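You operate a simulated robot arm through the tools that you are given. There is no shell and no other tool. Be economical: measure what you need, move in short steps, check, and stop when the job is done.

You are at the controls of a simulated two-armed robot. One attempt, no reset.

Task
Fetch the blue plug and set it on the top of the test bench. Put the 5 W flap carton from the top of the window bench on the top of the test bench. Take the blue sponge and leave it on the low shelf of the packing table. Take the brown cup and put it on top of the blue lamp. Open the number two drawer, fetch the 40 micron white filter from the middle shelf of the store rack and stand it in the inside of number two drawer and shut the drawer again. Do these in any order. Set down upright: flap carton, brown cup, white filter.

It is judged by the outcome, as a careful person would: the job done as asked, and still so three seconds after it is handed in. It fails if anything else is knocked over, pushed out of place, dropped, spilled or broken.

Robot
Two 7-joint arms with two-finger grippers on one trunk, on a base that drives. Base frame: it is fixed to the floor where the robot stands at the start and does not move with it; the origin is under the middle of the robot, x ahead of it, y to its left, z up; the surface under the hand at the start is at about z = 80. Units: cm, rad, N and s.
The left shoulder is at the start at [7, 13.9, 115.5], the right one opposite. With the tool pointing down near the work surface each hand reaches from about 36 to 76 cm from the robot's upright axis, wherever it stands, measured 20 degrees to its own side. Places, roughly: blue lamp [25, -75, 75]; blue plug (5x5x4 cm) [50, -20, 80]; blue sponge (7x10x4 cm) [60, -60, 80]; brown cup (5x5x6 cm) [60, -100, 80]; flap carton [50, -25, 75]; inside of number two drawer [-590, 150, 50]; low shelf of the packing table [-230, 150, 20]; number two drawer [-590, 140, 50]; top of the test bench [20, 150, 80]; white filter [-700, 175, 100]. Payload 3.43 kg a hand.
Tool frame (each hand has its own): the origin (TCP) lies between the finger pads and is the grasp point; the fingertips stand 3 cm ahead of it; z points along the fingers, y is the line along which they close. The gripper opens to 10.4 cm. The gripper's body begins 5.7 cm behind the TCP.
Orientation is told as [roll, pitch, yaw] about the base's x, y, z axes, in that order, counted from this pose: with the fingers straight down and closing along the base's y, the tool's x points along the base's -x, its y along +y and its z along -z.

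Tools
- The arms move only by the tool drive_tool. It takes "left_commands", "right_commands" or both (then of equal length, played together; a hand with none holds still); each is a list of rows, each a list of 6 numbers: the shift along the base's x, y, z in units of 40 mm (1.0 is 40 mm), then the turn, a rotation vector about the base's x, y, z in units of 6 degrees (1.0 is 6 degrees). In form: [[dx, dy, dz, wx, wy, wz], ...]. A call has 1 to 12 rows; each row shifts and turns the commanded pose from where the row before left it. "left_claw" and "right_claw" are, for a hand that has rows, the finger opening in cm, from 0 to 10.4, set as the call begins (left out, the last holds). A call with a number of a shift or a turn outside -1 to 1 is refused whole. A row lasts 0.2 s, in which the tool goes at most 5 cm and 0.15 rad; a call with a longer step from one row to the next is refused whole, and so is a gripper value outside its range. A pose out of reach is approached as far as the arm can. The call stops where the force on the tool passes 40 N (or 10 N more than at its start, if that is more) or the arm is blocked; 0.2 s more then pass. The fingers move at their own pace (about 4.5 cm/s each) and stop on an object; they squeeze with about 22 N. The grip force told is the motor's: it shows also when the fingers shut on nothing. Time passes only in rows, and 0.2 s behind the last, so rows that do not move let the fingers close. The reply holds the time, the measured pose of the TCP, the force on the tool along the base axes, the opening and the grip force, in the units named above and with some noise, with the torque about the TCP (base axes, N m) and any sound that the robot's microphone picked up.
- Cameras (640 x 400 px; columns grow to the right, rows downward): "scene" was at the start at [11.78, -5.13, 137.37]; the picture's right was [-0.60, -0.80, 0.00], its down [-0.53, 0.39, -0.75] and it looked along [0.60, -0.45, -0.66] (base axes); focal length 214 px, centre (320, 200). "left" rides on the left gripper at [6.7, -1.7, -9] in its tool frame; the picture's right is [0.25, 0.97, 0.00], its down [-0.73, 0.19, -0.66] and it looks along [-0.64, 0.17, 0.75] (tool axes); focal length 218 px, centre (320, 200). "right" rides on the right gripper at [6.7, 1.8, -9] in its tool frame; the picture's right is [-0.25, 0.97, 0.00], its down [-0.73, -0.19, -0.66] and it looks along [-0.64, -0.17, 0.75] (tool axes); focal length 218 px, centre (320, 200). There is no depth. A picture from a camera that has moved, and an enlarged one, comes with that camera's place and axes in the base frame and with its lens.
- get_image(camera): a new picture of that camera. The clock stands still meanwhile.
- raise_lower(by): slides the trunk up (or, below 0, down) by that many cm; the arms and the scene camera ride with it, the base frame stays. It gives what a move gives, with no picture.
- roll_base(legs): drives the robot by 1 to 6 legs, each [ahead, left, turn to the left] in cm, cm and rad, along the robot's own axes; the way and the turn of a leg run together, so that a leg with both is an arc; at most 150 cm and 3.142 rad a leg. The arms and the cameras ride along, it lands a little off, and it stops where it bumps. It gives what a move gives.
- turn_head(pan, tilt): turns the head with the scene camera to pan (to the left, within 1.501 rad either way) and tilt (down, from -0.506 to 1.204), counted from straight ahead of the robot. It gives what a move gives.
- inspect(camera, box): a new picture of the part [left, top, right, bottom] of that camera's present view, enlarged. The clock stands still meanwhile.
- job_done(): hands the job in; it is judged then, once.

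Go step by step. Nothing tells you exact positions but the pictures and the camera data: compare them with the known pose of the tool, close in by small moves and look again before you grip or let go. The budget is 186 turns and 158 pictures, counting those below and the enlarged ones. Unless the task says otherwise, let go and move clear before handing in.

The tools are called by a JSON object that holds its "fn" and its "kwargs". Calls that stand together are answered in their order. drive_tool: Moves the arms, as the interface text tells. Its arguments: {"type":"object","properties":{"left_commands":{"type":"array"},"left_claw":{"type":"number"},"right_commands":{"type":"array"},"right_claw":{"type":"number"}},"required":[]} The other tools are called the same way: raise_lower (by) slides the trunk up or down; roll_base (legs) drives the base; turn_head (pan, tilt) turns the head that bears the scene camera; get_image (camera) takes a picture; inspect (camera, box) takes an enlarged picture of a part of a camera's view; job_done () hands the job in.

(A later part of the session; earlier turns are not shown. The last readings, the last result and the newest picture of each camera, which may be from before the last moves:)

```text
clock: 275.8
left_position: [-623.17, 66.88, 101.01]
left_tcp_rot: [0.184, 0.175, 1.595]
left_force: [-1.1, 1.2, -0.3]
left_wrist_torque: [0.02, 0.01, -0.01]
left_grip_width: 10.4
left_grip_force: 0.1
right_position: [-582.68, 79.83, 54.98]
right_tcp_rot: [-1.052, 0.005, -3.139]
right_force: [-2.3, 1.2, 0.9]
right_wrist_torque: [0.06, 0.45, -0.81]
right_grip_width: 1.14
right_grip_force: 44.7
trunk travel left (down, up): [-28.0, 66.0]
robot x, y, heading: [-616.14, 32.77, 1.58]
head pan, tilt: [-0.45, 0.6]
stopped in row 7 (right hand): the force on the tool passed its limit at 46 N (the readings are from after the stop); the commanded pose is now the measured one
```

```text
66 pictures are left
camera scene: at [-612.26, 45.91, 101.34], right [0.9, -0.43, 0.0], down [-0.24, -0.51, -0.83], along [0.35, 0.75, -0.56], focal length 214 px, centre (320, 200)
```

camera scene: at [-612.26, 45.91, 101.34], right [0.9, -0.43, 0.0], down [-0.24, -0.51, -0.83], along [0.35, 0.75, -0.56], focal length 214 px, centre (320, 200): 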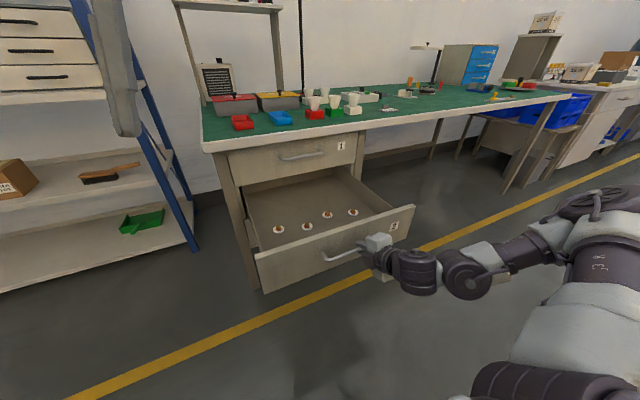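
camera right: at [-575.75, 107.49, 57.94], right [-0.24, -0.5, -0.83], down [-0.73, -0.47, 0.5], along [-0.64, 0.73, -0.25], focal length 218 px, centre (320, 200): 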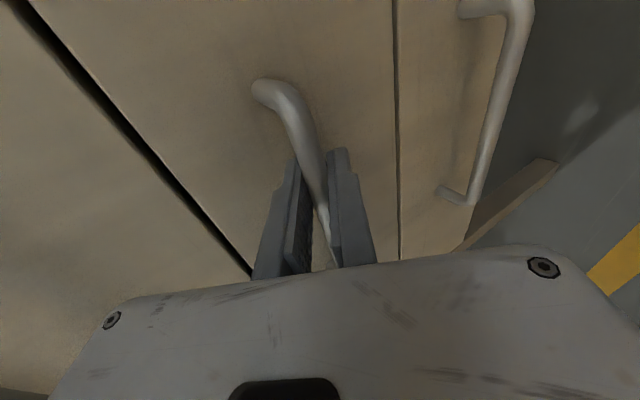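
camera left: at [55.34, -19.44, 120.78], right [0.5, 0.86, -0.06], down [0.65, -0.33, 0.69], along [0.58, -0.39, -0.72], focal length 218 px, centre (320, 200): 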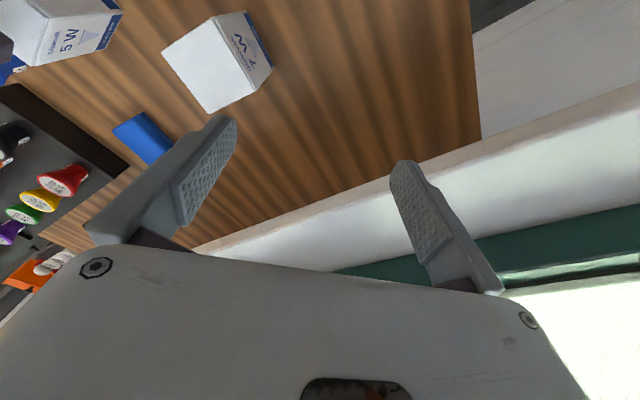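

The drawer is at its stop with about 36 cm open; there is room behind the caps. Releasing the handle, backing away, and starting to roll the tool back.

{"fn": "drive_tool", "kwargs": {"right_commands": [[0, 0, 0, 0, 0, 0], [0, 0, 0, 0, 0, 0], [0, -0.22, 0.125, 0, 0, 0], [0, -0.3, 0.17, 0, 0, 0], [0, -0.4, 0.3, 0, 0, 0], [0, -0.2, 0.5, 0, 0, 0], [0, 0, 0.8, 0, 0, 0], [0, 0, 0.8, 0, 0, 0]], "right_claw": 3.6}}

{"fn": "raise_lower", "kwargs": {"by": 30}}

{"fn": "drive_tool", "kwargs": {"right_commands": [[0, 0, 0, 0, 0.866, -0.5], [0, 0, 0, 0, 0.866, -0.5], [0, 0, 0, 0, 0.866, -0.5], [0, 0, 0, 0, 0.866, -0.5], [0, 0, 0, 0, 0.866, -0.5], [0, 0, 0, 0, 0.866, -0.5], [0, 0, 0, 0, 0.866, -0.5], [0, 0, 0, 0, 0.866, -0.5], [0, 0, 0, 0, 0.866, -0.5], [0, 0, 0, 0, 0.866, -0.5], [0, 0, 0, 0, 0.866, -0.5], [0, 0, 0, 0, 0.866, -0.5]]}}

```text
clock: 277.6
left_position: [-623.29, 66.91, 101.11]
left_tcp_rot: [0.185, 0.179, 1.596]
left_force: [0.9, 0.2, 0.5]
left_wrist_torque: [0.01, 0.02, 0.01]
left_grip_width: 10.41
left_grip_force: 0.0
right_position: [-580.95, 78.05, 59.06]
right_tcp_rot: [-1.05, 0.002, -3.135]
right_force: [0.5, 0.2, -1.2]
right_wrist_torque: [-0.01, 0.03, 0.0]
right_grip_width: 3.58
right_grip_force: 0.0
right hand out of reach, approached as far as the arm can: row 5, 6, 7, 8
trunk travel left (down, up): [-28.0, 66.0]
robot x, y, heading: [-616.04, 33.1, 1.583]
head pan, tilt: [-0.45, 0.6]
```

```text
clock: 280.6
left_position: [-623.18, 67.0, 131.14]
left_tcp_rot: [0.184, 0.179, 1.595]
left_force: [0.2, 0.4, 0.5]
left_wrist_torque: [0.01, 0.01, 0.02]
left_grip_width: 10.39
left_grip_force: 0.1
right_position: [-580.84, 77.9, 89.11]
right_tcp_rot: [-1.051, 0.005, -3.132]
right_force: [0.2, -0.3, -0.2]
right_wrist_torque: [0.03, -0.01, -0.01]
right_grip_width: 3.63
right_grip_force: 0.1
trunk travel left (down, up): [-58.0, 36.0]
robot x, y, heading: [-615.99, 33.02, 1.586]
head pan, tilt: [-0.45, 0.6]
```

```text
clock: 283.2
left_position: [-623.26, 66.86, 131.06]
left_tcp_rot: [0.185, 0.177, 1.595]
left_force: [0.2, -0.5, -0.4]
left_wrist_torque: [-0.02, -0.01, -0.01]
left_grip_width: 10.4
left_grip_force: 0.0
right_position: [-580.92, 77.98, 89.14]
right_tcp_rot: [-0.504, -0.968, 2.16]
right_force: [-0.5, -0.1, -0.3]
right_wrist_torque: [0.0, -0.01, 0.0]
right_grip_width: 3.59
right_grip_force: 0.1
trunk travel left (down, up): [-58.0, 36.0]
robot x, y, heading: [-615.99, 32.75, 1.582]
head pan, tilt: [-0.45, 0.6]
```

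Completing the roll to a lateral grip and reducing the tilt to 45°, then looking toward the rack.

{"fn": "drive_tool", "kwargs": {"right_commands": [[0, 0, 0, 0, 0.866, -0.5], [0, 0, 0, 0, 0.866, -0.5], [0, 0, 0, 0, 0.866, -0.5], [0, 0, 0, -1, 0, 0], [0, 0, 0, -1, 0, 0], [0, 0, 0, -0.5, 0, 0]], "right_claw": 10.4}}

{"fn": "turn_head", "kwargs": {"pan": 0.55, "tilt": 0.35}}

{"fn": "get_image", "kwargs": {"camera": "scene"}}

```text
clock: 284.6
left_position: [-623.27, 67.01, 131.27]
left_tcp_rot: [0.186, 0.179, 1.596]
left_force: [0.7, -1.1, 0.4]
left_wrist_torque: [0.0, 0.02, 0.01]
left_grip_width: 10.4
left_grip_force: 0.1
right_position: [-580.96, 77.87, 89.04]
right_tcp_rot: [-0.014, -0.789, 1.581]
right_force: [-0.3, 0.5, 0.2]
right_wrist_torque: [-0.02, 0.0, -0.01]
right_grip_width: 10.38
right_grip_force: 0.0
trunk travel left (down, up): [-58.0, 36.0]
robot x, y, heading: [-616.22, 33.14, 1.584]
head pan, tilt: [-0.45, 0.6]
```

```text
clock: 285.9
left_position: [-623.19, 66.9, 131.17]
left_tcp_rot: [0.184, 0.178, 1.595]
left_force: [1.1, 1.0, -0.1]
left_wrist_torque: [0.01, -0.02, 0.02]
left_grip_width: 10.42
left_grip_force: 0.1
right_position: [-580.89, 78.03, 88.95]
right_tcp_rot: [-0.011, -0.791, 1.581]
right_force: [-0.3, -0.5, 0.0]
right_wrist_torque: [0.0, 0.01, 0.0]
right_grip_width: 10.41
right_grip_force: 0.1
trunk travel left (down, up): [-58.0, 36.0]
robot x, y, heading: [-615.73, 33.27, 1.579]
head pan, tilt: [0.55, 0.351]
```

```text
65 pictures are left
camera scene: at [-620.94, 45.83, 133.66], right [0.85, 0.53, 0.0], down [0.18, -0.29, -0.94], along [-0.5, 0.8, -0.34], focal length 214 px, centre (320, 200)
```

scene: 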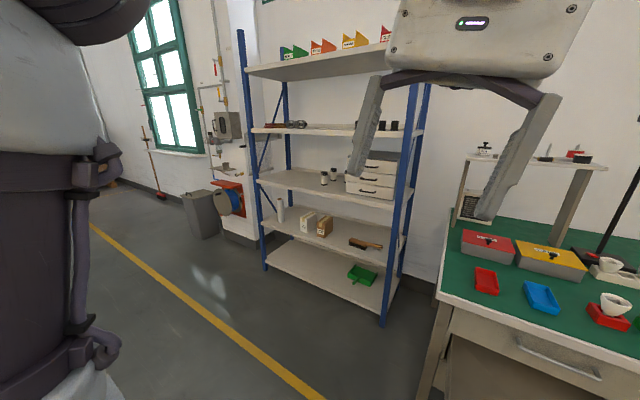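

Two small items appear on the middle shelf; enlarging to identify the 40 micron filter.

{"fn": "inspect", "kwargs": {"camera": "scene", "box": [240, 110, 420, 230]}}

```text
3.33 times, centred on (330, 170) of scene
camera zoom: at [-620.94, 45.83, 133.66], right [0.85, 0.53, 0.0], down [0.18, -0.29, -0.94], along [-0.5, 0.8, -0.34], focal length 715 px, centre (287, 300)
```

zoom: 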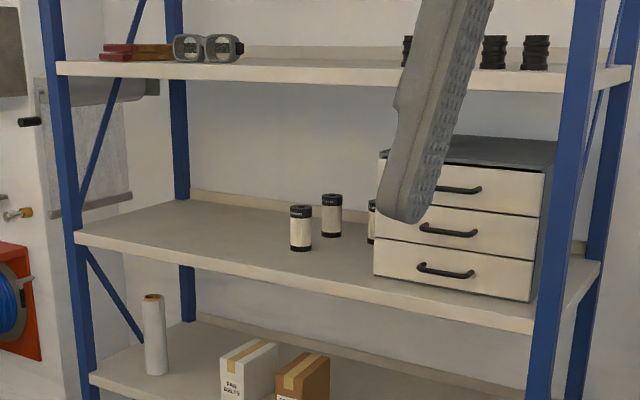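

Three similar filters stand there; I must read the labels. Driving over in front of the rack.

{"fn": "roll_base", "kwargs": {"legs": [[0, 108, 0], [38, 0, 0]]}}

{"fn": "turn_head", "kwargs": {"pan": -0.2, "tilt": 0.35}}

{"fn": "get_image", "kwargs": {"camera": "scene"}}

{"fn": "get_image", "kwargs": {"camera": "right"}}

```text
clock: 293.4
left_position: [-730.78, 104.47, 131.18]
left_tcp_rot: [0.186, 0.176, 1.597]
left_force: [0.1, 0.3, 0.0]
left_wrist_torque: [-0.01, 0.05, 0.01]
left_grip_width: 10.41
left_grip_force: 0.1
right_position: [-688.51, 115.49, 89.09]
right_tcp_rot: [-0.011, -0.79, 1.581]
right_force: [0.2, 0.5, -0.1]
right_wrist_torque: [0.02, -0.01, -0.03]
right_grip_width: 10.41
right_grip_force: 0.0
trunk travel left (down, up): [-58.0, 36.0]
robot x, y, heading: [-723.18, 70.41, 1.584]
head pan, tilt: [0.55, 0.351]
```

```text
clock: 294.5
left_position: [-730.71, 104.4, 131.22]
left_tcp_rot: [0.184, 0.179, 1.594]
left_force: [0.4, 0.7, 0.5]
left_wrist_torque: [-0.02, -0.01, -0.01]
left_grip_width: 10.42
left_grip_force: 0.1
right_position: [-688.48, 115.5, 89.01]
right_tcp_rot: [-0.009, -0.79, 1.58]
right_force: [-0.4, 0.4, -0.2]
right_wrist_torque: [0.02, 0.01, 0.0]
right_grip_width: 10.38
right_grip_force: 0.2
trunk travel left (down, up): [-58.0, 36.0]
robot x, y, heading: [-723.83, 70.75, 1.578]
head pan, tilt: [-0.201, 0.351]
```

```text
63 pictures are left
camera scene: at [-721.83, 84.55, 133.66], right [0.98, -0.19, 0.0], down [-0.07, -0.34, -0.94], along [0.18, 0.92, -0.34], focal length 214 px, centre (320, 200)
```

scene: 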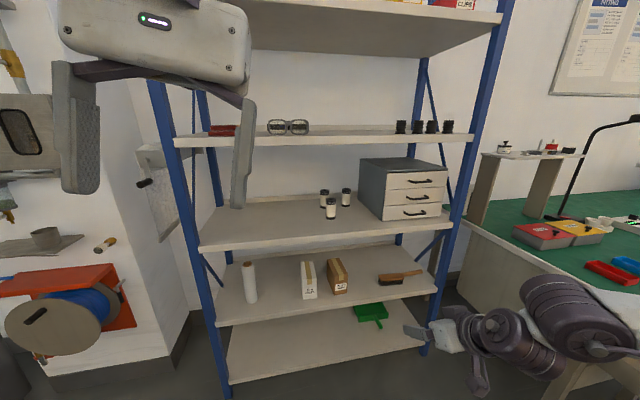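

```text
62 pictures are left
camera right: at [-690.27, 104.31, 90.44], right [-0.97, 0.18, 0.17], down [0.18, 0.05, 0.98], along [0.16, 0.98, -0.08], focal length 218 px, centre (320, 200)
```

right: 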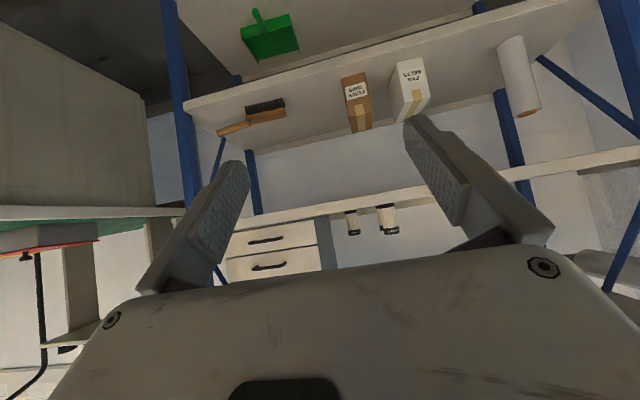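

{"fn": "inspect", "kwargs": {"camera": "scene", "box": [300, 175, 370, 225]}}

{"fn": "inspect", "kwargs": {"camera": "right", "box": [330, 195, 420, 245]}}

```text
8.00 times, centred on (335, 200) of scene
camera zoom: at [-721.83, 84.55, 133.66], right [0.98, -0.19, 0.0], down [-0.07, -0.34, -0.94], along [0.18, 0.92, -0.34], focal length 1716 px, centre (200, 200)
```

zoom: 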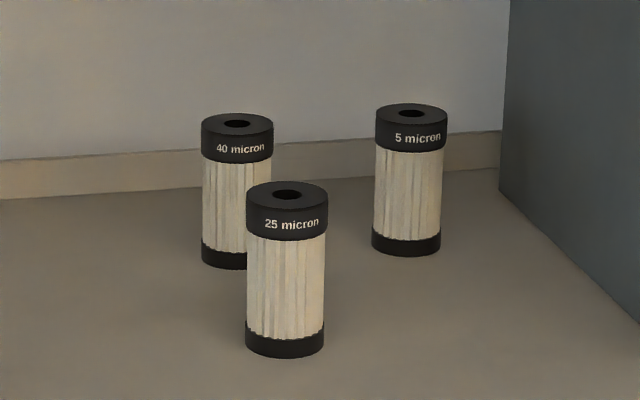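

```text
7.11 times, centred on (375, 220) of right
camera zoom: at [-690.27, 104.31, 90.44], right [-0.97, 0.18, 0.17], down [0.18, 0.05, 0.98], along [0.16, 0.98, -0.08], focal length 1552 px, centre (-71, 58)
```

zoom: 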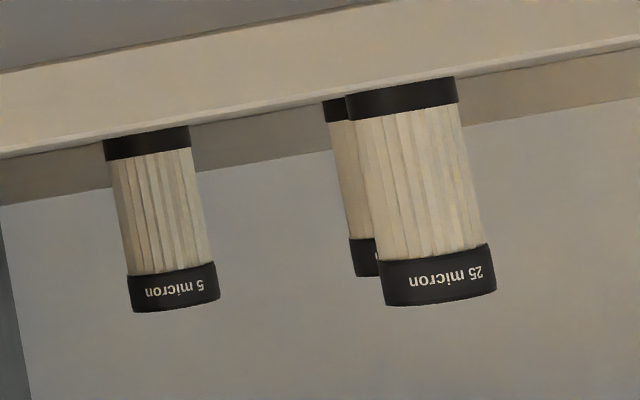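

The 40 micron filter is the rear-left one at about (-698.8, 189.7) on the shelf at z 90.4, behind the 25 micron. I'll approach diagonally from the right front (heading about 120°) to miss the others; first raise the trunk a little and extend the hand.

{"fn": "raise_lower", "kwargs": {"by": 7}}

{"fn": "drive_tool", "kwargs": {"right_commands": [[0, 0.6, 0, 0, 0, 0], [0, 0.6, 0, 0, 0, 0], [0, 0.6, 0, 0, 0, 0], [0, 0.6, 0, 0, 0, 0]], "right_claw": 8}}

{"fn": "roll_base", "kwargs": {"legs": [[-12, 0, 0], [0, 0, 0.516], [0, -46, 0]]}}

{"fn": "turn_head", "kwargs": {"pan": -0.35, "tilt": 0.4}}

{"fn": "get_image", "kwargs": {"camera": "scene"}}

{"fn": "get_image", "kwargs": {"camera": "right"}}

```text
clock: 295.6
left_position: [-730.71, 104.39, 138.27]
left_tcp_rot: [0.184, 0.177, 1.595]
left_force: [0.1, -0.2, -0.1]
left_wrist_torque: [-0.06, 0.01, 0.03]
left_grip_width: 10.39
left_grip_force: 0.2
right_position: [-688.54, 115.41, 96.16]
right_tcp_rot: [-0.011, -0.792, 1.582]
right_force: [0.6, 0.5, 0.4]
right_wrist_torque: [-0.03, -0.01, 0.01]
right_grip_width: 10.41
right_grip_force: 0.0
trunk travel left (down, up): [-65.0, 29.0]
robot x, y, heading: [-723.47, 70.45, 1.577]
head pan, tilt: [-0.201, 0.351]
```

```text
clock: 296.6
left_position: [-730.87, 104.55, 138.12]
left_tcp_rot: [0.184, 0.179, 1.596]
left_force: [0.2, 0.5, -1.0]
left_wrist_torque: [0.0, 0.0, 0.03]
left_grip_width: 10.39
left_grip_force: 0.2
right_position: [-688.52, 125.12, 95.98]
right_tcp_rot: [-0.012, -0.789, 1.581]
right_force: [-0.7, -0.3, -0.4]
right_wrist_torque: [-0.04, 0.03, -0.01]
right_grip_width: 8.02
right_grip_force: 0.1
trunk travel left (down, up): [-65.0, 29.0]
robot x, y, heading: [-723.39, 70.45, 1.583]
head pan, tilt: [-0.201, 0.351]
```

```text
clock: 301.7
left_position: [-706.82, 107.74, 138.15]
left_tcp_rot: [0.184, 0.177, 2.115]
left_force: [-0.1, -1.0, 0.5]
left_wrist_torque: [0.0, 0.01, -0.03]
left_grip_width: 10.39
left_grip_force: 0.1
right_position: [-680.39, 146.59, 96.18]
right_tcp_rot: [-0.011, -0.789, 2.102]
right_force: [0.0, 0.3, -1.2]
right_wrist_torque: [-0.02, -0.03, -0.03]
right_grip_width: 8.0
right_grip_force: 0.1
trunk travel left (down, up): [-65.0, 29.0]
robot x, y, heading: [-683.03, 81.75, 2.105]
head pan, tilt: [-0.201, 0.351]
```

```text
clock: 302.4
left_position: [-706.69, 107.85, 138.26]
left_tcp_rot: [0.183, 0.177, 2.115]
left_force: [-0.2, -0.5, 0.0]
left_wrist_torque: [0.03, -0.02, 0.05]
left_grip_width: 10.43
left_grip_force: 0.1
right_position: [-680.24, 146.52, 96.16]
right_tcp_rot: [-0.009, -0.79, 2.103]
right_force: [-0.3, 0.1, 0.7]
right_wrist_torque: [0.0, 0.02, 0.01]
right_grip_width: 8.02
right_grip_force: 0.1
trunk travel left (down, up): [-65.0, 29.0]
robot x, y, heading: [-683.67, 81.59, 2.097]
head pan, tilt: [-0.351, 0.4]
```

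```text
59 pictures are left
camera scene: at [-687.68, 95.26, 140.2], right [0.98, 0.18, 0.0], down [0.07, -0.38, -0.92], along [-0.16, 0.91, -0.39], focal length 214 px, centre (320, 200)
```

scene: 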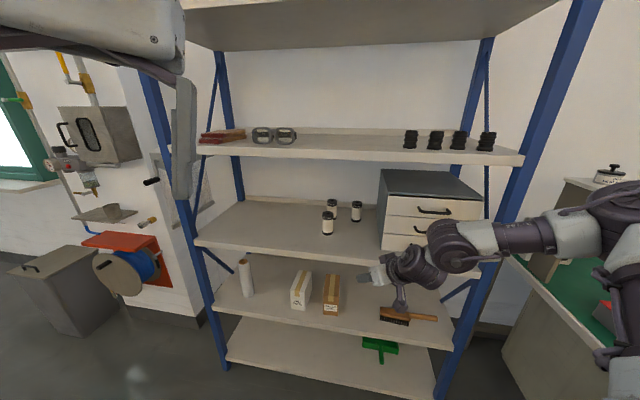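

```text
58 pictures are left
camera right: at [-676.23, 136.05, 97.49], right [-0.93, -0.33, 0.17], down [0.14, 0.13, 0.98], along [-0.35, 0.93, -0.08], focal length 218 px, centre (320, 200)
```

right: 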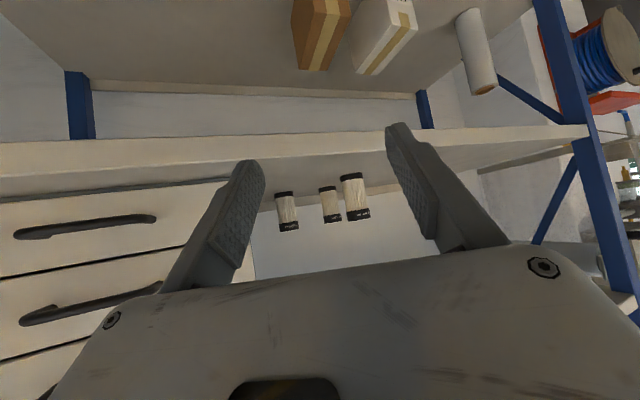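

The elbow would foul the shelf above in this posture. I'll back off and try a straighter arm: hand further out to the right and forward.

{"fn": "roll_base", "kwargs": {"legs": [[-28, 0, 0]]}}

{"fn": "drive_tool", "kwargs": {"right_commands": [[0.6, 0.35, 0, 0, 0, 0], [0.6, 0.35, 0, 0, 0, 0], [0.6, 0.35, 0, 0, 0, 0], [0.4, 0.2, 0, 0, 0, 0], [-0.3, 0.52, 0, 0, 0, 0], [-0.3, 0.52, 0, 0, 0, 0], [-0.3, 0.52, 0, 0, 0, 0], [-0.3, 0.52, 0, 0, 0, 0], [-0.3, 0.52, 0, 0, 0, 0]]}}

{"fn": "turn_head", "kwargs": {"pan": -0.7, "tilt": 0.4}}

{"fn": "get_image", "kwargs": {"camera": "scene"}}

```text
clock: 304.3
left_position: [-692.69, 83.78, 138.11]
left_tcp_rot: [0.184, 0.178, 2.117]
left_force: [-0.3, 0.0, 0.1]
left_wrist_torque: [-0.03, -0.01, -0.02]
left_grip_width: 10.41
left_grip_force: 0.1
right_position: [-666.12, 122.58, 96.09]
right_tcp_rot: [-0.012, -0.789, 2.102]
right_force: [-0.1, 0.4, -0.8]
right_wrist_torque: [-0.01, 0.01, -0.01]
right_grip_width: 7.99
right_grip_force: 0.0
trunk travel left (down, up): [-65.0, 29.0]
robot x, y, heading: [-669.2, 57.72, 2.102]
head pan, tilt: [-0.351, 0.4]
```

```text
clock: 306.3
left_position: [-692.7, 83.63, 138.07]
left_tcp_rot: [0.183, 0.177, 2.117]
left_force: [-0.8, 0.0, 0.0]
left_wrist_torque: [-0.02, 0.0, 0.04]
left_grip_width: 10.42
left_grip_force: 0.2
right_position: [-663.5, 137.91, 96.06]
right_tcp_rot: [-0.01, -0.789, 2.104]
right_force: [-1.0, -0.3, 0.4]
right_wrist_torque: [0.0, -0.02, -0.01]
right_grip_width: 7.99
right_grip_force: 0.0
trunk travel left (down, up): [-65.0, 29.0]
robot x, y, heading: [-669.66, 57.77, 2.103]
head pan, tilt: [-0.351, 0.4]
```

```text
clock: 307.2
left_position: [-692.59, 83.74, 138.15]
left_tcp_rot: [0.183, 0.178, 2.117]
left_force: [-0.1, -0.3, -1.1]
left_wrist_torque: [0.0, 0.01, -0.02]
left_grip_width: 10.39
left_grip_force: 0.1
right_position: [-663.34, 137.87, 96.07]
right_tcp_rot: [-0.01, -0.79, 2.102]
right_force: [0.1, 0.3, 0.1]
right_wrist_torque: [-0.02, -0.02, 0.04]
right_grip_width: 8.01
right_grip_force: 0.0
trunk travel left (down, up): [-65.0, 29.0]
robot x, y, heading: [-669.3, 57.71, 2.107]
head pan, tilt: [-0.7, 0.4]
```

```text
57 pictures are left
camera scene: at [-670.35, 71.11, 140.21], right [0.99, -0.17, 0.0], down [-0.07, -0.38, -0.92], along [0.15, 0.91, -0.39], focal length 214 px, centre (320, 200)
```

scene: 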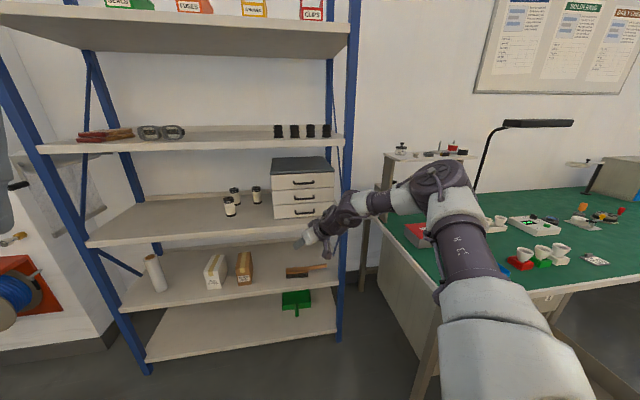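

The straighter posture works (hand 66 ahead, 46 right). To bring the elbow lower, I'll drop the trunk 12 cm while raising the hand by the same and extending 5 cm.

{"fn": "raise_lower", "kwargs": {"by": -12}}

{"fn": "drive_tool", "kwargs": {"right_commands": [[0, 0, 0.5, 0, 0, 0], [0, 0, 0.5, 0, 0, 0], [0, 0, 0.5, 0, 0, 0], [0, 0, 0.5, 0, 0, 0], [0, 0, 0.5, 0, 0, 0], [0, 0, 0.5, 0, 0, 0], [-0.2, 0.34, 0, 0, 0, 0], [-0.2, 0.34, 0, 0, 0, 0], [-0.2, 0.34, 0, 0, 0, 0]]}}

{"fn": "get_image", "kwargs": {"camera": "scene"}}

```text
clock: 308.7
left_position: [-692.64, 83.64, 126.13]
left_tcp_rot: [0.184, 0.178, 2.117]
left_force: [0.2, -0.1, 0.5]
left_wrist_torque: [-0.01, -0.01, -0.01]
left_grip_width: 10.39
left_grip_force: 0.2
right_position: [-663.31, 137.76, 84.25]
right_tcp_rot: [-0.01, -0.789, 2.104]
right_force: [0.2, -0.9, 0.4]
right_wrist_torque: [0.02, 0.03, -0.01]
right_grip_width: 8.0
right_grip_force: 0.1
trunk travel left (down, up): [-53.0, 41.0]
robot x, y, heading: [-669.57, 57.62, 2.099]
head pan, tilt: [-0.7, 0.4]
```

```text
clock: 310.7
left_position: [-692.67, 83.65, 126.15]
left_tcp_rot: [0.183, 0.178, 2.117]
left_force: [0.2, 0.4, 0.0]
left_wrist_torque: [-0.01, -0.02, 0.0]
left_grip_width: 10.41
left_grip_force: 0.0
right_position: [-665.8, 142.01, 96.08]
right_tcp_rot: [-0.01, -0.791, 2.102]
right_force: [0.0, 0.3, 0.8]
right_wrist_torque: [0.0, 0.03, 0.03]
right_grip_width: 8.03
right_grip_force: 0.0
trunk travel left (down, up): [-53.0, 41.0]
robot x, y, heading: [-668.95, 57.88, 2.096]
head pan, tilt: [-0.7, 0.4]
```

```text
56 pictures are left
camera scene: at [-670.43, 71.17, 128.2], right [0.99, -0.17, 0.0], down [-0.06, -0.38, -0.92], along [0.15, 0.91, -0.39], focal length 214 px, centre (320, 200)
```

scene: 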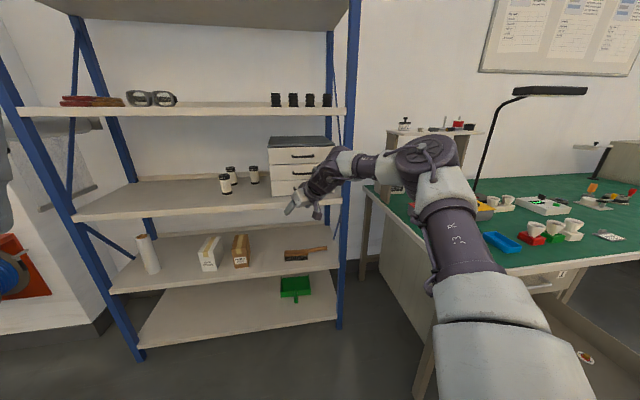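

The elbow is near z 119 and the shelf underside near 126. Lowering the trunk 8 more with the hand raised by 8 for better clearance.

{"fn": "raise_lower", "kwargs": {"by": -8}}

{"fn": "drive_tool", "kwargs": {"right_commands": [[0, 0, 0.5, 0, 0, 0], [0, 0, 0.5, 0, 0, 0], [0, 0, 0.5, 0, 0, 0], [0, 0, 0.5, 0, 0, 0], [-0.2, 0.34, 0, 0, 0, 0], [-0.2, 0.34, 0, 0, 0, 0]]}}

{"fn": "get_image", "kwargs": {"camera": "scene"}}

{"fn": "get_image", "kwargs": {"camera": "right"}}

```text
clock: 311.8
left_position: [-692.69, 83.7, 118.22]
left_tcp_rot: [0.183, 0.177, 2.117]
left_force: [-0.4, 0.4, 0.4]
left_wrist_torque: [0.02, 0.01, -0.01]
left_grip_width: 10.42
left_grip_force: 0.1
right_position: [-665.65, 141.95, 88.17]
right_tcp_rot: [-0.009, -0.791, 2.103]
right_force: [0.3, -0.3, 0.8]
right_wrist_torque: [-0.01, -0.02, -0.02]
right_grip_width: 8.0
right_grip_force: 0.1
trunk travel left (down, up): [-45.0, 49.0]
robot x, y, heading: [-669.78, 57.9, 2.102]
head pan, tilt: [-0.7, 0.4]
```

```text
clock: 313.2
left_position: [-692.73, 83.58, 118.18]
left_tcp_rot: [0.184, 0.177, 2.118]
left_force: [-0.6, -0.4, -0.1]
left_wrist_torque: [-0.01, -0.03, 0.0]
left_grip_width: 10.4
left_grip_force: 0.0
right_position: [-667.29, 144.54, 96.09]
right_tcp_rot: [-0.011, -0.791, 2.104]
right_force: [0.1, -0.3, 0.6]
right_wrist_torque: [0.03, -0.04, 0.01]
right_grip_width: 7.98
right_grip_force: 0.1
trunk travel left (down, up): [-45.0, 49.0]
robot x, y, heading: [-669.21, 57.55, 2.102]
head pan, tilt: [-0.7, 0.4]
```

```text
55 pictures are left
camera scene: at [-670.42, 71.14, 120.2], right [0.99, -0.17, 0.0], down [-0.06, -0.38, -0.92], along [0.15, 0.91, -0.39], focal length 214 px, centre (320, 200)
```

scene: 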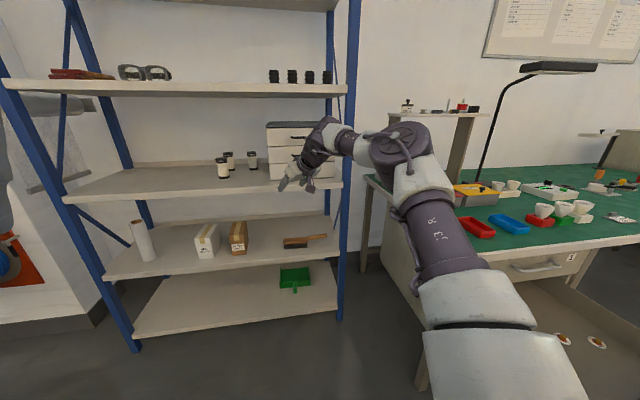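

```text
54 pictures are left
camera right: at [-663.38, 134.12, 97.53], right [-0.93, -0.33, 0.17], down [0.14, 0.13, 0.98], along [-0.35, 0.93, -0.08], focal length 218 px, centre (320, 200)
```

right: 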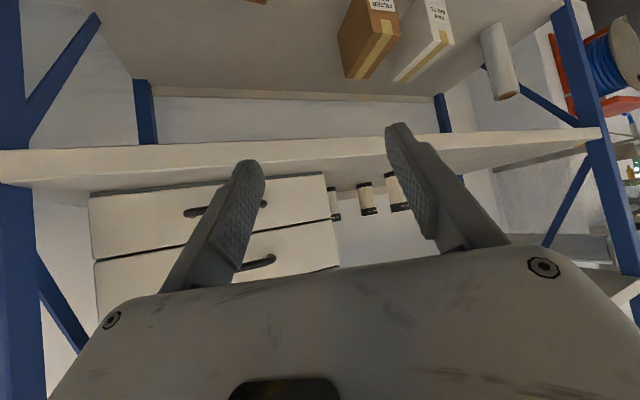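

Elbow now about z 114, clear of the shelf above. I'll trim the heading to about 119°, sidestep 7.6 cm left onto the approach line and come ahead 15 cm, with the fingers at 6.4 cm.

{"fn": "roll_base", "kwargs": {"legs": [[0, 0, -0.025], [0, 7.6, 0], [15, 0, 0]]}}

{"fn": "drive_tool", "kwargs": {"right_commands": [[0, 0, 0, 0, 0, 0], [0, 0, 0, 0, 0, 0]], "right_claw": 6.4}}

{"fn": "get_image", "kwargs": {"camera": "right"}}

{"fn": "inspect", "kwargs": {"camera": "scene", "box": [180, 100, 400, 240]}}

```text
clock: 315.6
left_position: [-705.99, 93.57, 118.12]
left_tcp_rot: [0.182, 0.178, 2.092]
left_force: [-0.6, 0.0, -1.0]
left_wrist_torque: [-0.01, 0.01, 0.0]
left_grip_width: 10.38
left_grip_force: 0.0
right_position: [-679.26, 153.82, 96.06]
right_tcp_rot: [-0.01, -0.792, 2.078]
right_force: [-1.2, 0.3, 0.1]
right_wrist_torque: [0.01, 0.03, 0.0]
right_grip_width: 8.01
right_grip_force: 0.0
trunk travel left (down, up): [-45.0, 49.0]
robot x, y, heading: [-683.51, 67.33, 2.077]
head pan, tilt: [-0.7, 0.4]
```

```text
clock: 316.2
left_position: [-706.0, 93.56, 118.14]
left_tcp_rot: [0.184, 0.178, 2.09]
left_force: [-0.2, -0.9, -0.9]
left_wrist_torque: [-0.01, 0.0, 0.01]
left_grip_width: 10.41
left_grip_force: 0.0
right_position: [-679.15, 154.1, 96.13]
right_tcp_rot: [-0.009, -0.792, 2.078]
right_force: [0.2, 0.2, -0.4]
right_wrist_torque: [0.0, -0.02, 0.0]
right_grip_width: 6.4
right_grip_force: 0.0
trunk travel left (down, up): [-45.0, 49.0]
robot x, y, heading: [-683.91, 67.09, 2.078]
head pan, tilt: [-0.7, 0.4]
```

```text
53 pictures are left
camera right: at [-675.47, 143.37, 97.5], right [-0.94, -0.31, 0.17], down [0.14, 0.13, 0.98], along [-0.32, 0.94, -0.08], focal length 218 px, centre (320, 200)
```

right: 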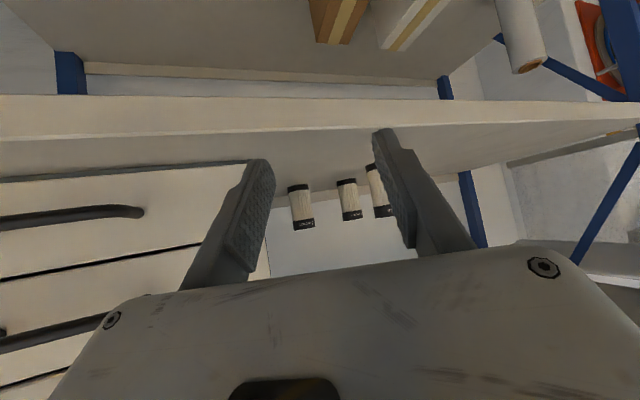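

```text
2.86 times, centred on (290, 170) of scene
camera zoom: at [-684.05, 80.6, 120.2], right [0.98, -0.19, 0.0], down [-0.07, -0.38, -0.92], along [0.18, 0.9, -0.39], focal length 613 px, centre (406, 286)
```

zoom: 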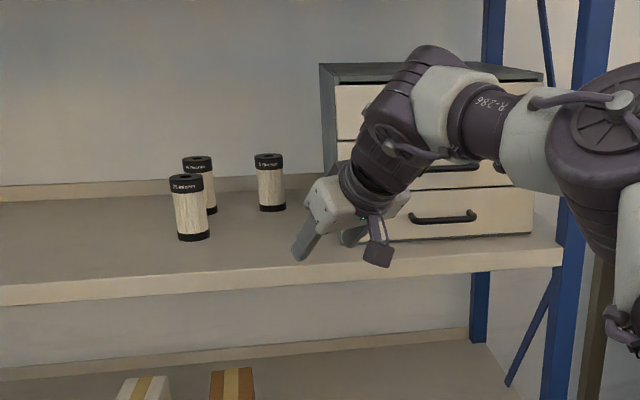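

On line: 40.7 cm to go, lateral error about 0. Advancing 16 cm and checking.

{"fn": "roll_base", "kwargs": {"legs": [[16, 0, 0]]}}

{"fn": "get_image", "kwargs": {"camera": "right"}}

{"fn": "inspect", "kwargs": {"camera": "scene", "box": [180, 80, 440, 250]}}

```text
clock: 317.6
left_position: [-713.71, 107.46, 118.21]
left_tcp_rot: [0.184, 0.179, 2.092]
left_force: [-0.5, 0.5, 0.4]
left_wrist_torque: [-0.01, -0.01, 0.01]
left_grip_width: 10.4
left_grip_force: 0.0
right_position: [-687.07, 167.88, 96.11]
right_tcp_rot: [-0.011, -0.789, 2.078]
right_force: [-0.6, 0.1, 0.4]
right_wrist_torque: [0.02, 0.0, 0.0]
right_grip_width: 6.4
right_grip_force: 0.0
trunk travel left (down, up): [-45.0, 49.0]
robot x, y, heading: [-691.16, 80.95, 2.079]
head pan, tilt: [-0.7, 0.4]
```

```text
51 pictures are left
camera right: at [-683.31, 157.25, 97.54], right [-0.94, -0.31, 0.17], down [0.14, 0.13, 0.98], along [-0.33, 0.94, -0.08], focal length 218 px, centre (320, 200)
```

right: 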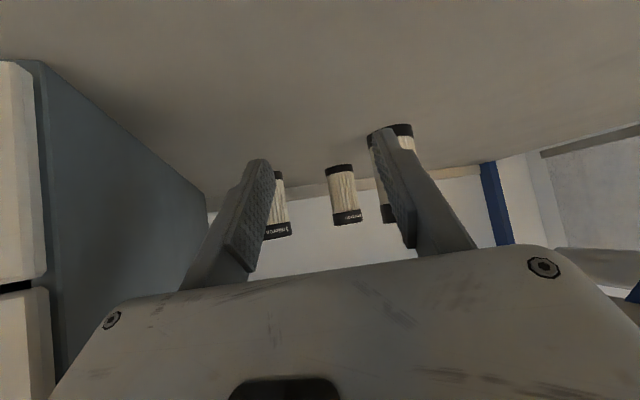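

```text
2.35 times, centred on (310, 165) of scene
camera zoom: at [-691.8, 94.46, 120.21], right [0.98, -0.19, 0.0], down [-0.07, -0.38, -0.92], along [0.18, 0.9, -0.39], focal length 505 px, centre (344, 282)
```

zoom: 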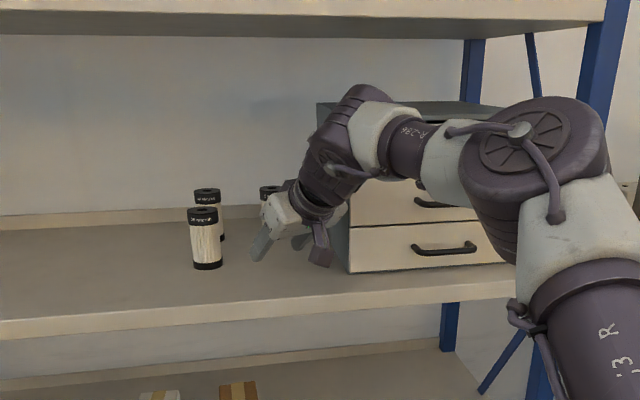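

The 25 micron is a bit close to the left finger's path. I'll narrow the fingers to 5.8 cm, rotate the base 0.04 rad left and shift back right onto the filter.

{"fn": "roll_base", "kwargs": {"legs": [[0, 0, 0.04], [0, -4.0, 0]]}}

{"fn": "drive_tool", "kwargs": {"right_commands": [[0, 0, 0, 0, 0, 0], [0, 0, 0, 0, 0, 0]], "right_claw": 5.8}}

{"fn": "get_image", "kwargs": {"camera": "right"}}

```text
clock: 318.9
left_position: [-711.44, 108.44, 118.13]
left_tcp_rot: [0.183, 0.175, 2.135]
left_force: [-0.1, -0.1, 0.1]
left_wrist_torque: [-0.03, -0.02, -0.01]
left_grip_width: 10.4
left_grip_force: 0.0
right_position: [-687.35, 170.06, 96.28]
right_tcp_rot: [-0.011, -0.79, 2.12]
right_force: [0.2, 0.4, 0.4]
right_wrist_torque: [-0.01, 0.01, 0.02]
right_grip_width: 6.42
right_grip_force: 0.0
trunk travel left (down, up): [-45.0, 49.0]
robot x, y, heading: [-687.61, 83.17, 2.118]
head pan, tilt: [-0.7, 0.4]
```

```text
clock: 319.5
left_position: [-711.51, 108.58, 118.16]
left_tcp_rot: [0.183, 0.176, 2.136]
left_force: [-0.5, 0.2, -0.4]
left_wrist_torque: [0.0, 0.0, 0.02]
left_grip_width: 10.44
left_grip_force: 0.0
right_position: [-687.23, 170.04, 96.14]
right_tcp_rot: [-0.008, -0.791, 2.12]
right_force: [0.4, -0.2, -0.4]
right_wrist_torque: [0.01, 0.01, 0.01]
right_grip_width: 5.81
right_grip_force: 0.1
trunk travel left (down, up): [-45.0, 49.0]
robot x, y, heading: [-688.01, 83.02, 2.12]
head pan, tilt: [-0.7, 0.4]
```

```text
49 pictures are left
camera right: at [-683.04, 159.58, 97.53], right [-0.92, -0.35, 0.17], down [0.13, 0.13, 0.98], along [-0.36, 0.93, -0.08], focal length 218 px, centre (320, 200)
```

right: 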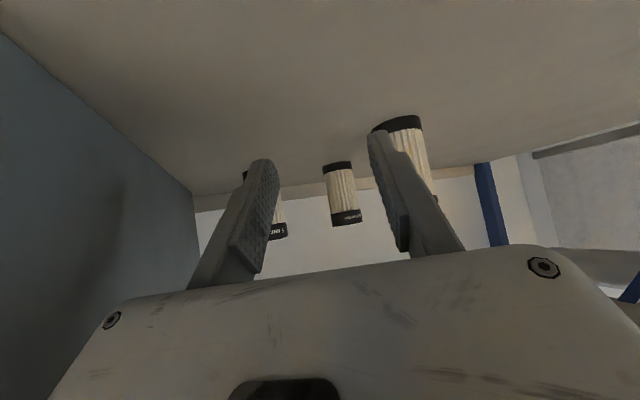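

Clear: shifting 0.65 cm right, then advancing 11 cm.

{"fn": "drive_tool", "kwargs": {"right_commands": [[0.14, 0.085, 0, 0, 0, 0], [0, 0, 0, 0, 0, 0]]}}

{"fn": "roll_base", "kwargs": {"legs": [[11, 0, 0]]}}

{"fn": "get_image", "kwargs": {"camera": "right"}}

{"fn": "inspect", "kwargs": {"camera": "scene", "box": [180, 80, 440, 250]}}

```text
clock: 320.1
left_position: [-711.5, 108.55, 118.13]
left_tcp_rot: [0.184, 0.178, 2.135]
left_force: [0.5, -0.5, -0.4]
left_wrist_torque: [0.01, 0.0, 0.0]
left_grip_width: 10.4
left_grip_force: 0.0
right_position: [-686.76, 170.26, 96.26]
right_tcp_rot: [-0.01, -0.79, 2.12]
right_force: [0.0, 0.0, 0.4]
right_wrist_torque: [-0.02, 0.01, 0.01]
right_grip_width: 5.8
right_grip_force: 0.1
trunk travel left (down, up): [-45.0, 49.0]
robot x, y, heading: [-687.83, 83.09, 2.119]
head pan, tilt: [-0.7, 0.4]
```

```text
clock: 321.3
left_position: [-717.25, 117.97, 118.08]
left_tcp_rot: [0.185, 0.18, 2.133]
left_force: [-0.3, 0.3, -0.1]
left_wrist_torque: [-0.01, -0.01, -0.02]
left_grip_width: 10.4
left_grip_force: 0.2
right_position: [-692.44, 179.71, 96.0]
right_tcp_rot: [-0.01, -0.791, 2.12]
right_force: [0.0, 0.2, -0.3]
right_wrist_torque: [-0.02, 0.0, 0.0]
right_grip_width: 5.81
right_grip_force: 0.1
trunk travel left (down, up): [-45.0, 49.0]
robot x, y, heading: [-693.58, 92.71, 2.12]
head pan, tilt: [-0.7, 0.4]
```

```text
48 pictures are left
camera right: at [-688.26, 169.29, 97.58], right [-0.92, -0.35, 0.17], down [0.13, 0.13, 0.98], along [-0.36, 0.93, -0.08], focal length 218 px, centre (320, 200)
```

right: 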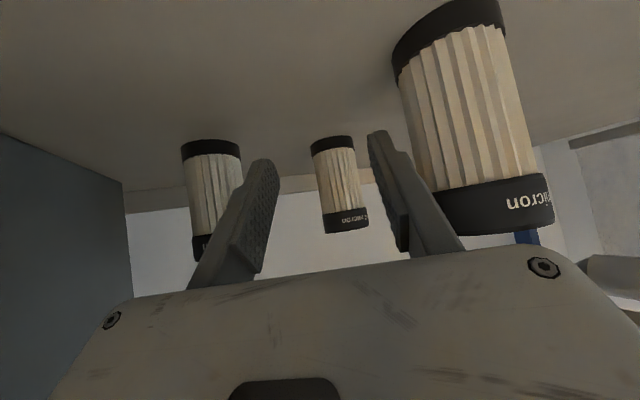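

```text
2.35 times, centred on (310, 165) of scene
camera zoom: at [-694.73, 105.86, 120.21], right [0.99, -0.15, 0.0], down [-0.06, -0.38, -0.92], along [0.14, 0.91, -0.39], focal length 505 px, centre (344, 282)
```

zoom: 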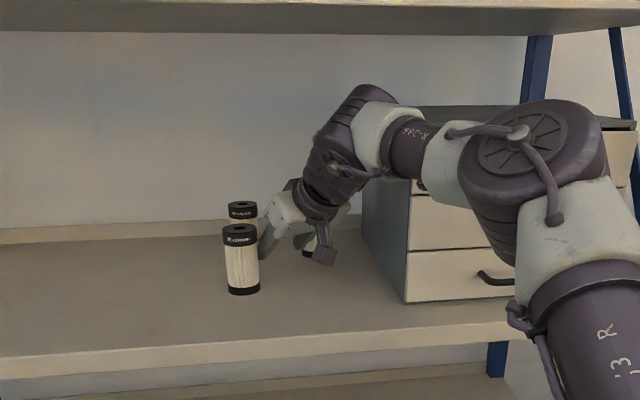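

Straight line to the filter, 11.7 cm remaining, lateral 0. Advancing.

{"fn": "roll_base", "kwargs": {"legs": [[6, 0, 0]]}}

{"fn": "roll_base", "kwargs": {"legs": [[5.3, 0, 0]]}}

{"fn": "get_image", "kwargs": {"camera": "right"}}

```text
clock: 322.3
left_position: [-720.44, 123.03, 118.14]
left_tcp_rot: [0.182, 0.179, 2.133]
left_force: [0.5, 0.1, -0.5]
left_wrist_torque: [-0.03, -0.01, 0.03]
left_grip_width: 10.39
left_grip_force: 0.1
right_position: [-695.45, 184.74, 96.22]
right_tcp_rot: [-0.012, -0.791, 2.118]
right_force: [0.5, 0.4, 0.1]
right_wrist_torque: [0.0, 0.01, 0.01]
right_grip_width: 5.8
right_grip_force: 0.0
trunk travel left (down, up): [-45.0, 49.0]
robot x, y, heading: [-696.73, 97.85, 2.118]
head pan, tilt: [-0.7, 0.4]
```

```text
clock: 323.2
left_position: [-723.07, 127.64, 118.15]
left_tcp_rot: [0.184, 0.177, 2.133]
left_force: [-0.3, 0.2, -0.4]
left_wrist_torque: [0.01, -0.01, 0.03]
left_grip_width: 10.4
left_grip_force: 0.0
right_position: [-698.18, 189.16, 96.18]
right_tcp_rot: [-0.012, -0.791, 2.119]
right_force: [0.2, 0.6, 0.4]
right_wrist_torque: [0.03, 0.0, 0.01]
right_grip_width: 5.79
right_grip_force: 0.0
trunk travel left (down, up): [-45.0, 49.0]
robot x, y, heading: [-699.23, 102.16, 2.119]
head pan, tilt: [-0.7, 0.4]
```

```text
46 pictures are left
camera right: at [-694.02, 178.84, 97.6], right [-0.92, -0.35, 0.17], down [0.13, 0.13, 0.98], along [-0.36, 0.93, -0.08], focal length 218 px, centre (320, 200)
```

right: 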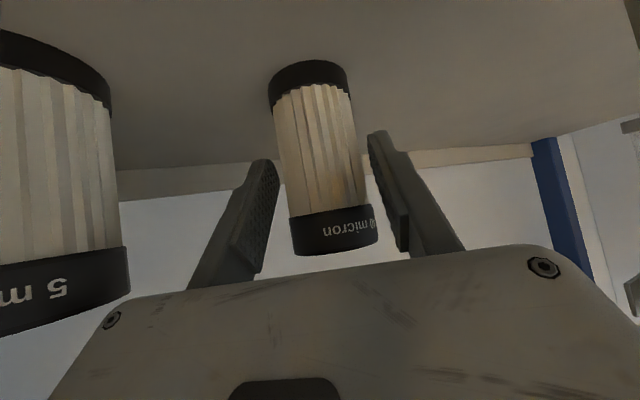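

The 40 micron filter is between the fingers. One more centimetre ahead, then grip.

{"fn": "roll_base", "kwargs": {"legs": [[1.2, 0, 0]]}}

{"fn": "drive_tool", "kwargs": {"right_commands": [[0, 0, 0, 0, 0, 0], [0, 0, 0, 0, 0, 0], [0, 0, 0, 0, 0, 0]], "right_claw": 3}}

{"fn": "get_image", "kwargs": {"camera": "right"}}

```text
clock: 324.0
left_position: [-723.5, 128.45, 118.33]
left_tcp_rot: [0.184, 0.176, 2.132]
left_force: [-0.5, -0.6, 0.0]
left_wrist_torque: [0.01, -0.01, -0.03]
left_grip_width: 10.4
left_grip_force: 0.0
right_position: [-698.69, 190.15, 96.34]
right_tcp_rot: [-0.008, -0.793, 2.118]
right_force: [1.2, -0.8, -0.5]
right_wrist_torque: [0.0, -0.01, -0.01]
right_grip_width: 5.78
right_grip_force: 0.0
trunk travel left (down, up): [-45.0, 49.0]
robot x, y, heading: [-699.78, 103.21, 2.118]
head pan, tilt: [-0.7, 0.4]
```

```text
clock: 324.8
left_position: [-723.67, 128.47, 118.16]
left_tcp_rot: [0.183, 0.177, 2.13]
left_force: [0.2, 0.0, 0.0]
left_wrist_torque: [-0.01, -0.03, 0.04]
left_grip_width: 10.39
left_grip_force: 0.1
right_position: [-698.68, 190.29, 96.11]
right_tcp_rot: [-0.01, -0.79, 2.117]
right_force: [-0.3, 0.1, 0.2]
right_wrist_torque: [-0.01, 0.02, 0.0]
right_grip_width: 4.62
right_grip_force: 22.7
trunk travel left (down, up): [-45.0, 49.0]
robot x, y, heading: [-699.85, 103.25, 2.119]
head pan, tilt: [-0.7, 0.4]
```

```text
45 pictures are left
camera right: at [-694.59, 179.87, 97.58], right [-0.92, -0.35, 0.17], down [0.13, 0.13, 0.98], along [-0.36, 0.93, -0.08], focal length 218 px, centre (320, 200)
```

right: 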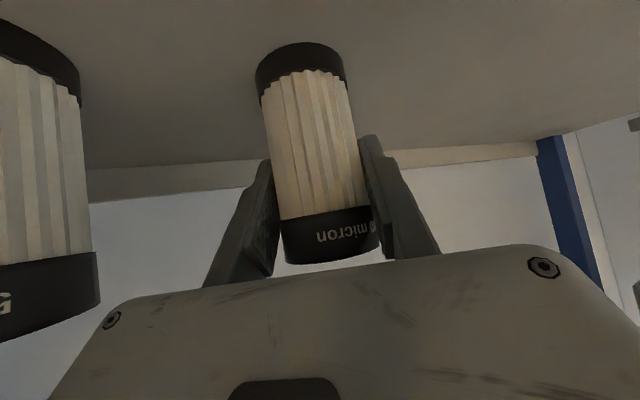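

Gripped (4.62 cm). Lifting 2 cm and backing straight out along the same line.

{"fn": "raise_lower", "kwargs": {"by": 2}}

{"fn": "roll_base", "kwargs": {"legs": [[-48, 0, 0]]}}

{"fn": "turn_head", "kwargs": {"pan": -0.3, "tilt": 0.4}}

{"fn": "get_image", "kwargs": {"camera": "scene"}}

{"fn": "inspect", "kwargs": {"camera": "right", "box": [180, 0, 460, 290]}}

```text
clock: 325.4
left_position: [-723.57, 128.68, 120.2]
left_tcp_rot: [0.184, 0.178, 2.131]
left_force: [-0.1, 0.1, 0.4]
left_wrist_torque: [-0.01, 0.0, -0.05]
left_grip_width: 10.39
left_grip_force: 0.1
right_position: [-698.71, 190.38, 98.27]
right_tcp_rot: [-0.009, -0.79, 2.117]
right_force: [-0.4, 0.2, -0.7]
right_wrist_torque: [0.02, 0.03, 0.02]
right_grip_width: 4.62
right_grip_force: 21.9
trunk travel left (down, up): [-47.0, 47.0]
robot x, y, heading: [-699.49, 102.82, 2.116]
head pan, tilt: [-0.7, 0.4]
```

```text
clock: 328.3
left_position: [-698.77, 87.86, 120.14]
left_tcp_rot: [0.182, 0.175, 2.128]
left_force: [0.1, 0.2, 0.2]
left_wrist_torque: [0.0, -0.01, -0.02]
left_grip_width: 10.42
left_grip_force: 0.1
right_position: [-673.7, 149.69, 98.18]
right_tcp_rot: [-0.01, -0.791, 2.117]
right_force: [-0.9, 0.1, -0.9]
right_wrist_torque: [0.0, -0.02, 0.02]
right_grip_width: 4.6
right_grip_force: 21.8
trunk travel left (down, up): [-47.0, 47.0]
robot x, y, heading: [-674.91, 62.09, 2.116]
head pan, tilt: [-0.7, 0.4]
```

```text
clock: 329.1
left_position: [-698.78, 87.95, 120.21]
left_tcp_rot: [0.183, 0.176, 2.13]
left_force: [0.7, 0.9, -0.2]
left_wrist_torque: [0.05, 0.01, 0.0]
left_grip_width: 10.39
left_grip_force: 0.0
right_position: [-673.86, 149.61, 98.26]
right_tcp_rot: [-0.007, -0.792, 2.115]
right_force: [0.3, 0.6, -1.6]
right_wrist_torque: [0.0, -0.01, -0.02]
right_grip_width: 4.61
right_grip_force: 21.8
trunk travel left (down, up): [-47.0, 47.0]
robot x, y, heading: [-675.52, 62.16, 2.116]
head pan, tilt: [-0.3, 0.4]
```

```text
44 pictures are left
camera scene: at [-680.0, 75.56, 122.2], right [0.97, 0.24, 0.0], down [0.09, -0.38, -0.92], along [-0.22, 0.89, -0.39], focal length 214 px, centre (320, 200)
```

scene: 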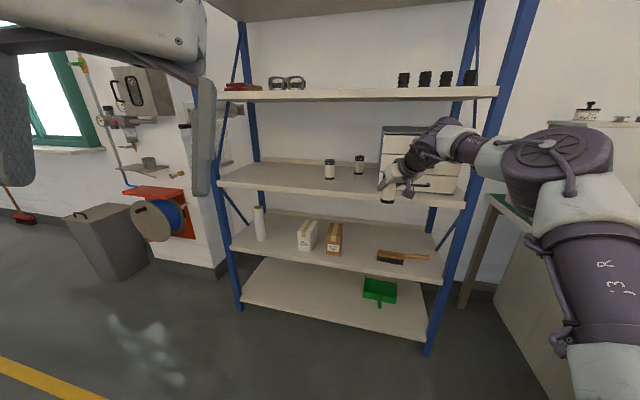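

```text
1.38 times, centred on (320, 145) of right
camera zoom: at [-669.62, 139.13, 99.56], right [-0.92, -0.34, 0.17], down [0.14, 0.13, 0.98], along [-0.36, 0.93, -0.08], focal length 301 px, centre (320, 276)
```

zoom: 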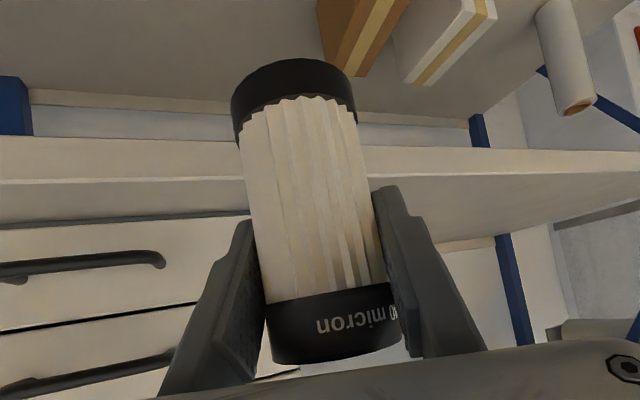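

The 40 micron filter is out and the other two stand undisturbed. Now back, turn to heading 90° and line up over the open drawer.

{"fn": "roll_base", "kwargs": {"legs": [[-12, 0, 0], [0, 0, -0.546], [-14, -38, 0]]}}

{"fn": "turn_head", "kwargs": {"pan": -0.5, "tilt": 0.7}}

{"fn": "get_image", "kwargs": {"camera": "scene"}}

{"fn": "get_image", "kwargs": {"camera": "right"}}

```text
clock: 334.0
left_position: [-637.6, 71.92, 120.25]
left_tcp_rot: [0.183, 0.177, 1.582]
left_force: [-0.3, 0.3, 0.7]
left_wrist_torque: [0.02, 0.03, 0.0]
left_grip_width: 10.4
left_grip_force: 0.0
right_position: [-584.05, 111.67, 98.18]
right_tcp_rot: [-0.008, -0.791, 1.57]
right_force: [0.0, -0.3, -1.4]
right_wrist_torque: [-0.01, -0.02, 0.04]
right_grip_width: 4.62
right_grip_force: 21.2
trunk travel left (down, up): [-47.0, 47.0]
robot x, y, heading: [-630.48, 37.87, 1.57]
head pan, tilt: [-0.3, 0.4]
```

```text
clock: 334.8
left_position: [-637.66, 72.04, 120.32]
left_tcp_rot: [0.183, 0.175, 1.579]
left_force: [-0.1, -0.1, 0.0]
left_wrist_torque: [0.01, -0.03, 0.02]
left_grip_width: 10.36
left_grip_force: 0.1
right_position: [-584.12, 111.65, 98.25]
right_tcp_rot: [-0.008, -0.791, 1.569]
right_force: [0.9, 0.6, -0.8]
right_wrist_torque: [0.0, 0.0, 0.01]
right_grip_width: 4.59
right_grip_force: 21.8
trunk travel left (down, up): [-47.0, 47.0]
robot x, y, heading: [-630.77, 37.79, 1.568]
head pan, tilt: [-0.499, 0.7]
```

```text
42 pictures are left
camera scene: at [-626.61, 50.33, 119.52], right [0.88, -0.48, 0.0], down [-0.31, -0.56, -0.77], along [0.37, 0.67, -0.64], focal length 214 px, centre (320, 200)
```

scene: 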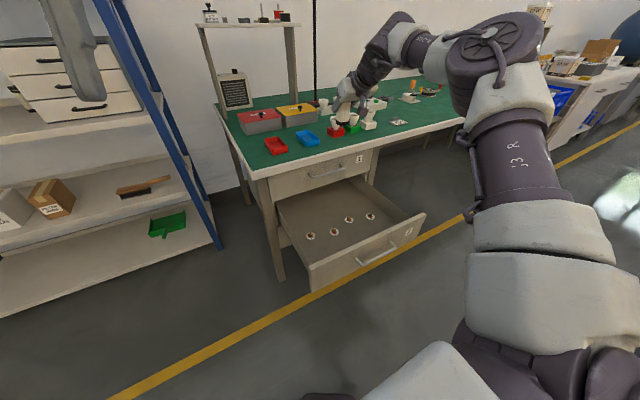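

```text
41 pictures are left
camera right: at [-586.02, 100.58, 99.58], right [-0.97, 0.19, 0.17], down [0.18, 0.04, 0.98], along [0.18, 0.98, -0.08], focal length 218 px, centre (320, 200)
```

right: 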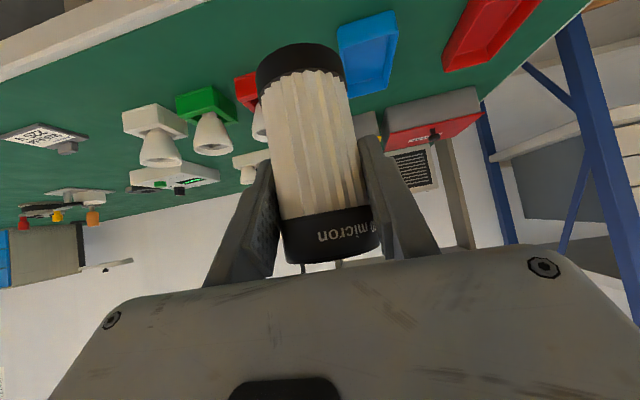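

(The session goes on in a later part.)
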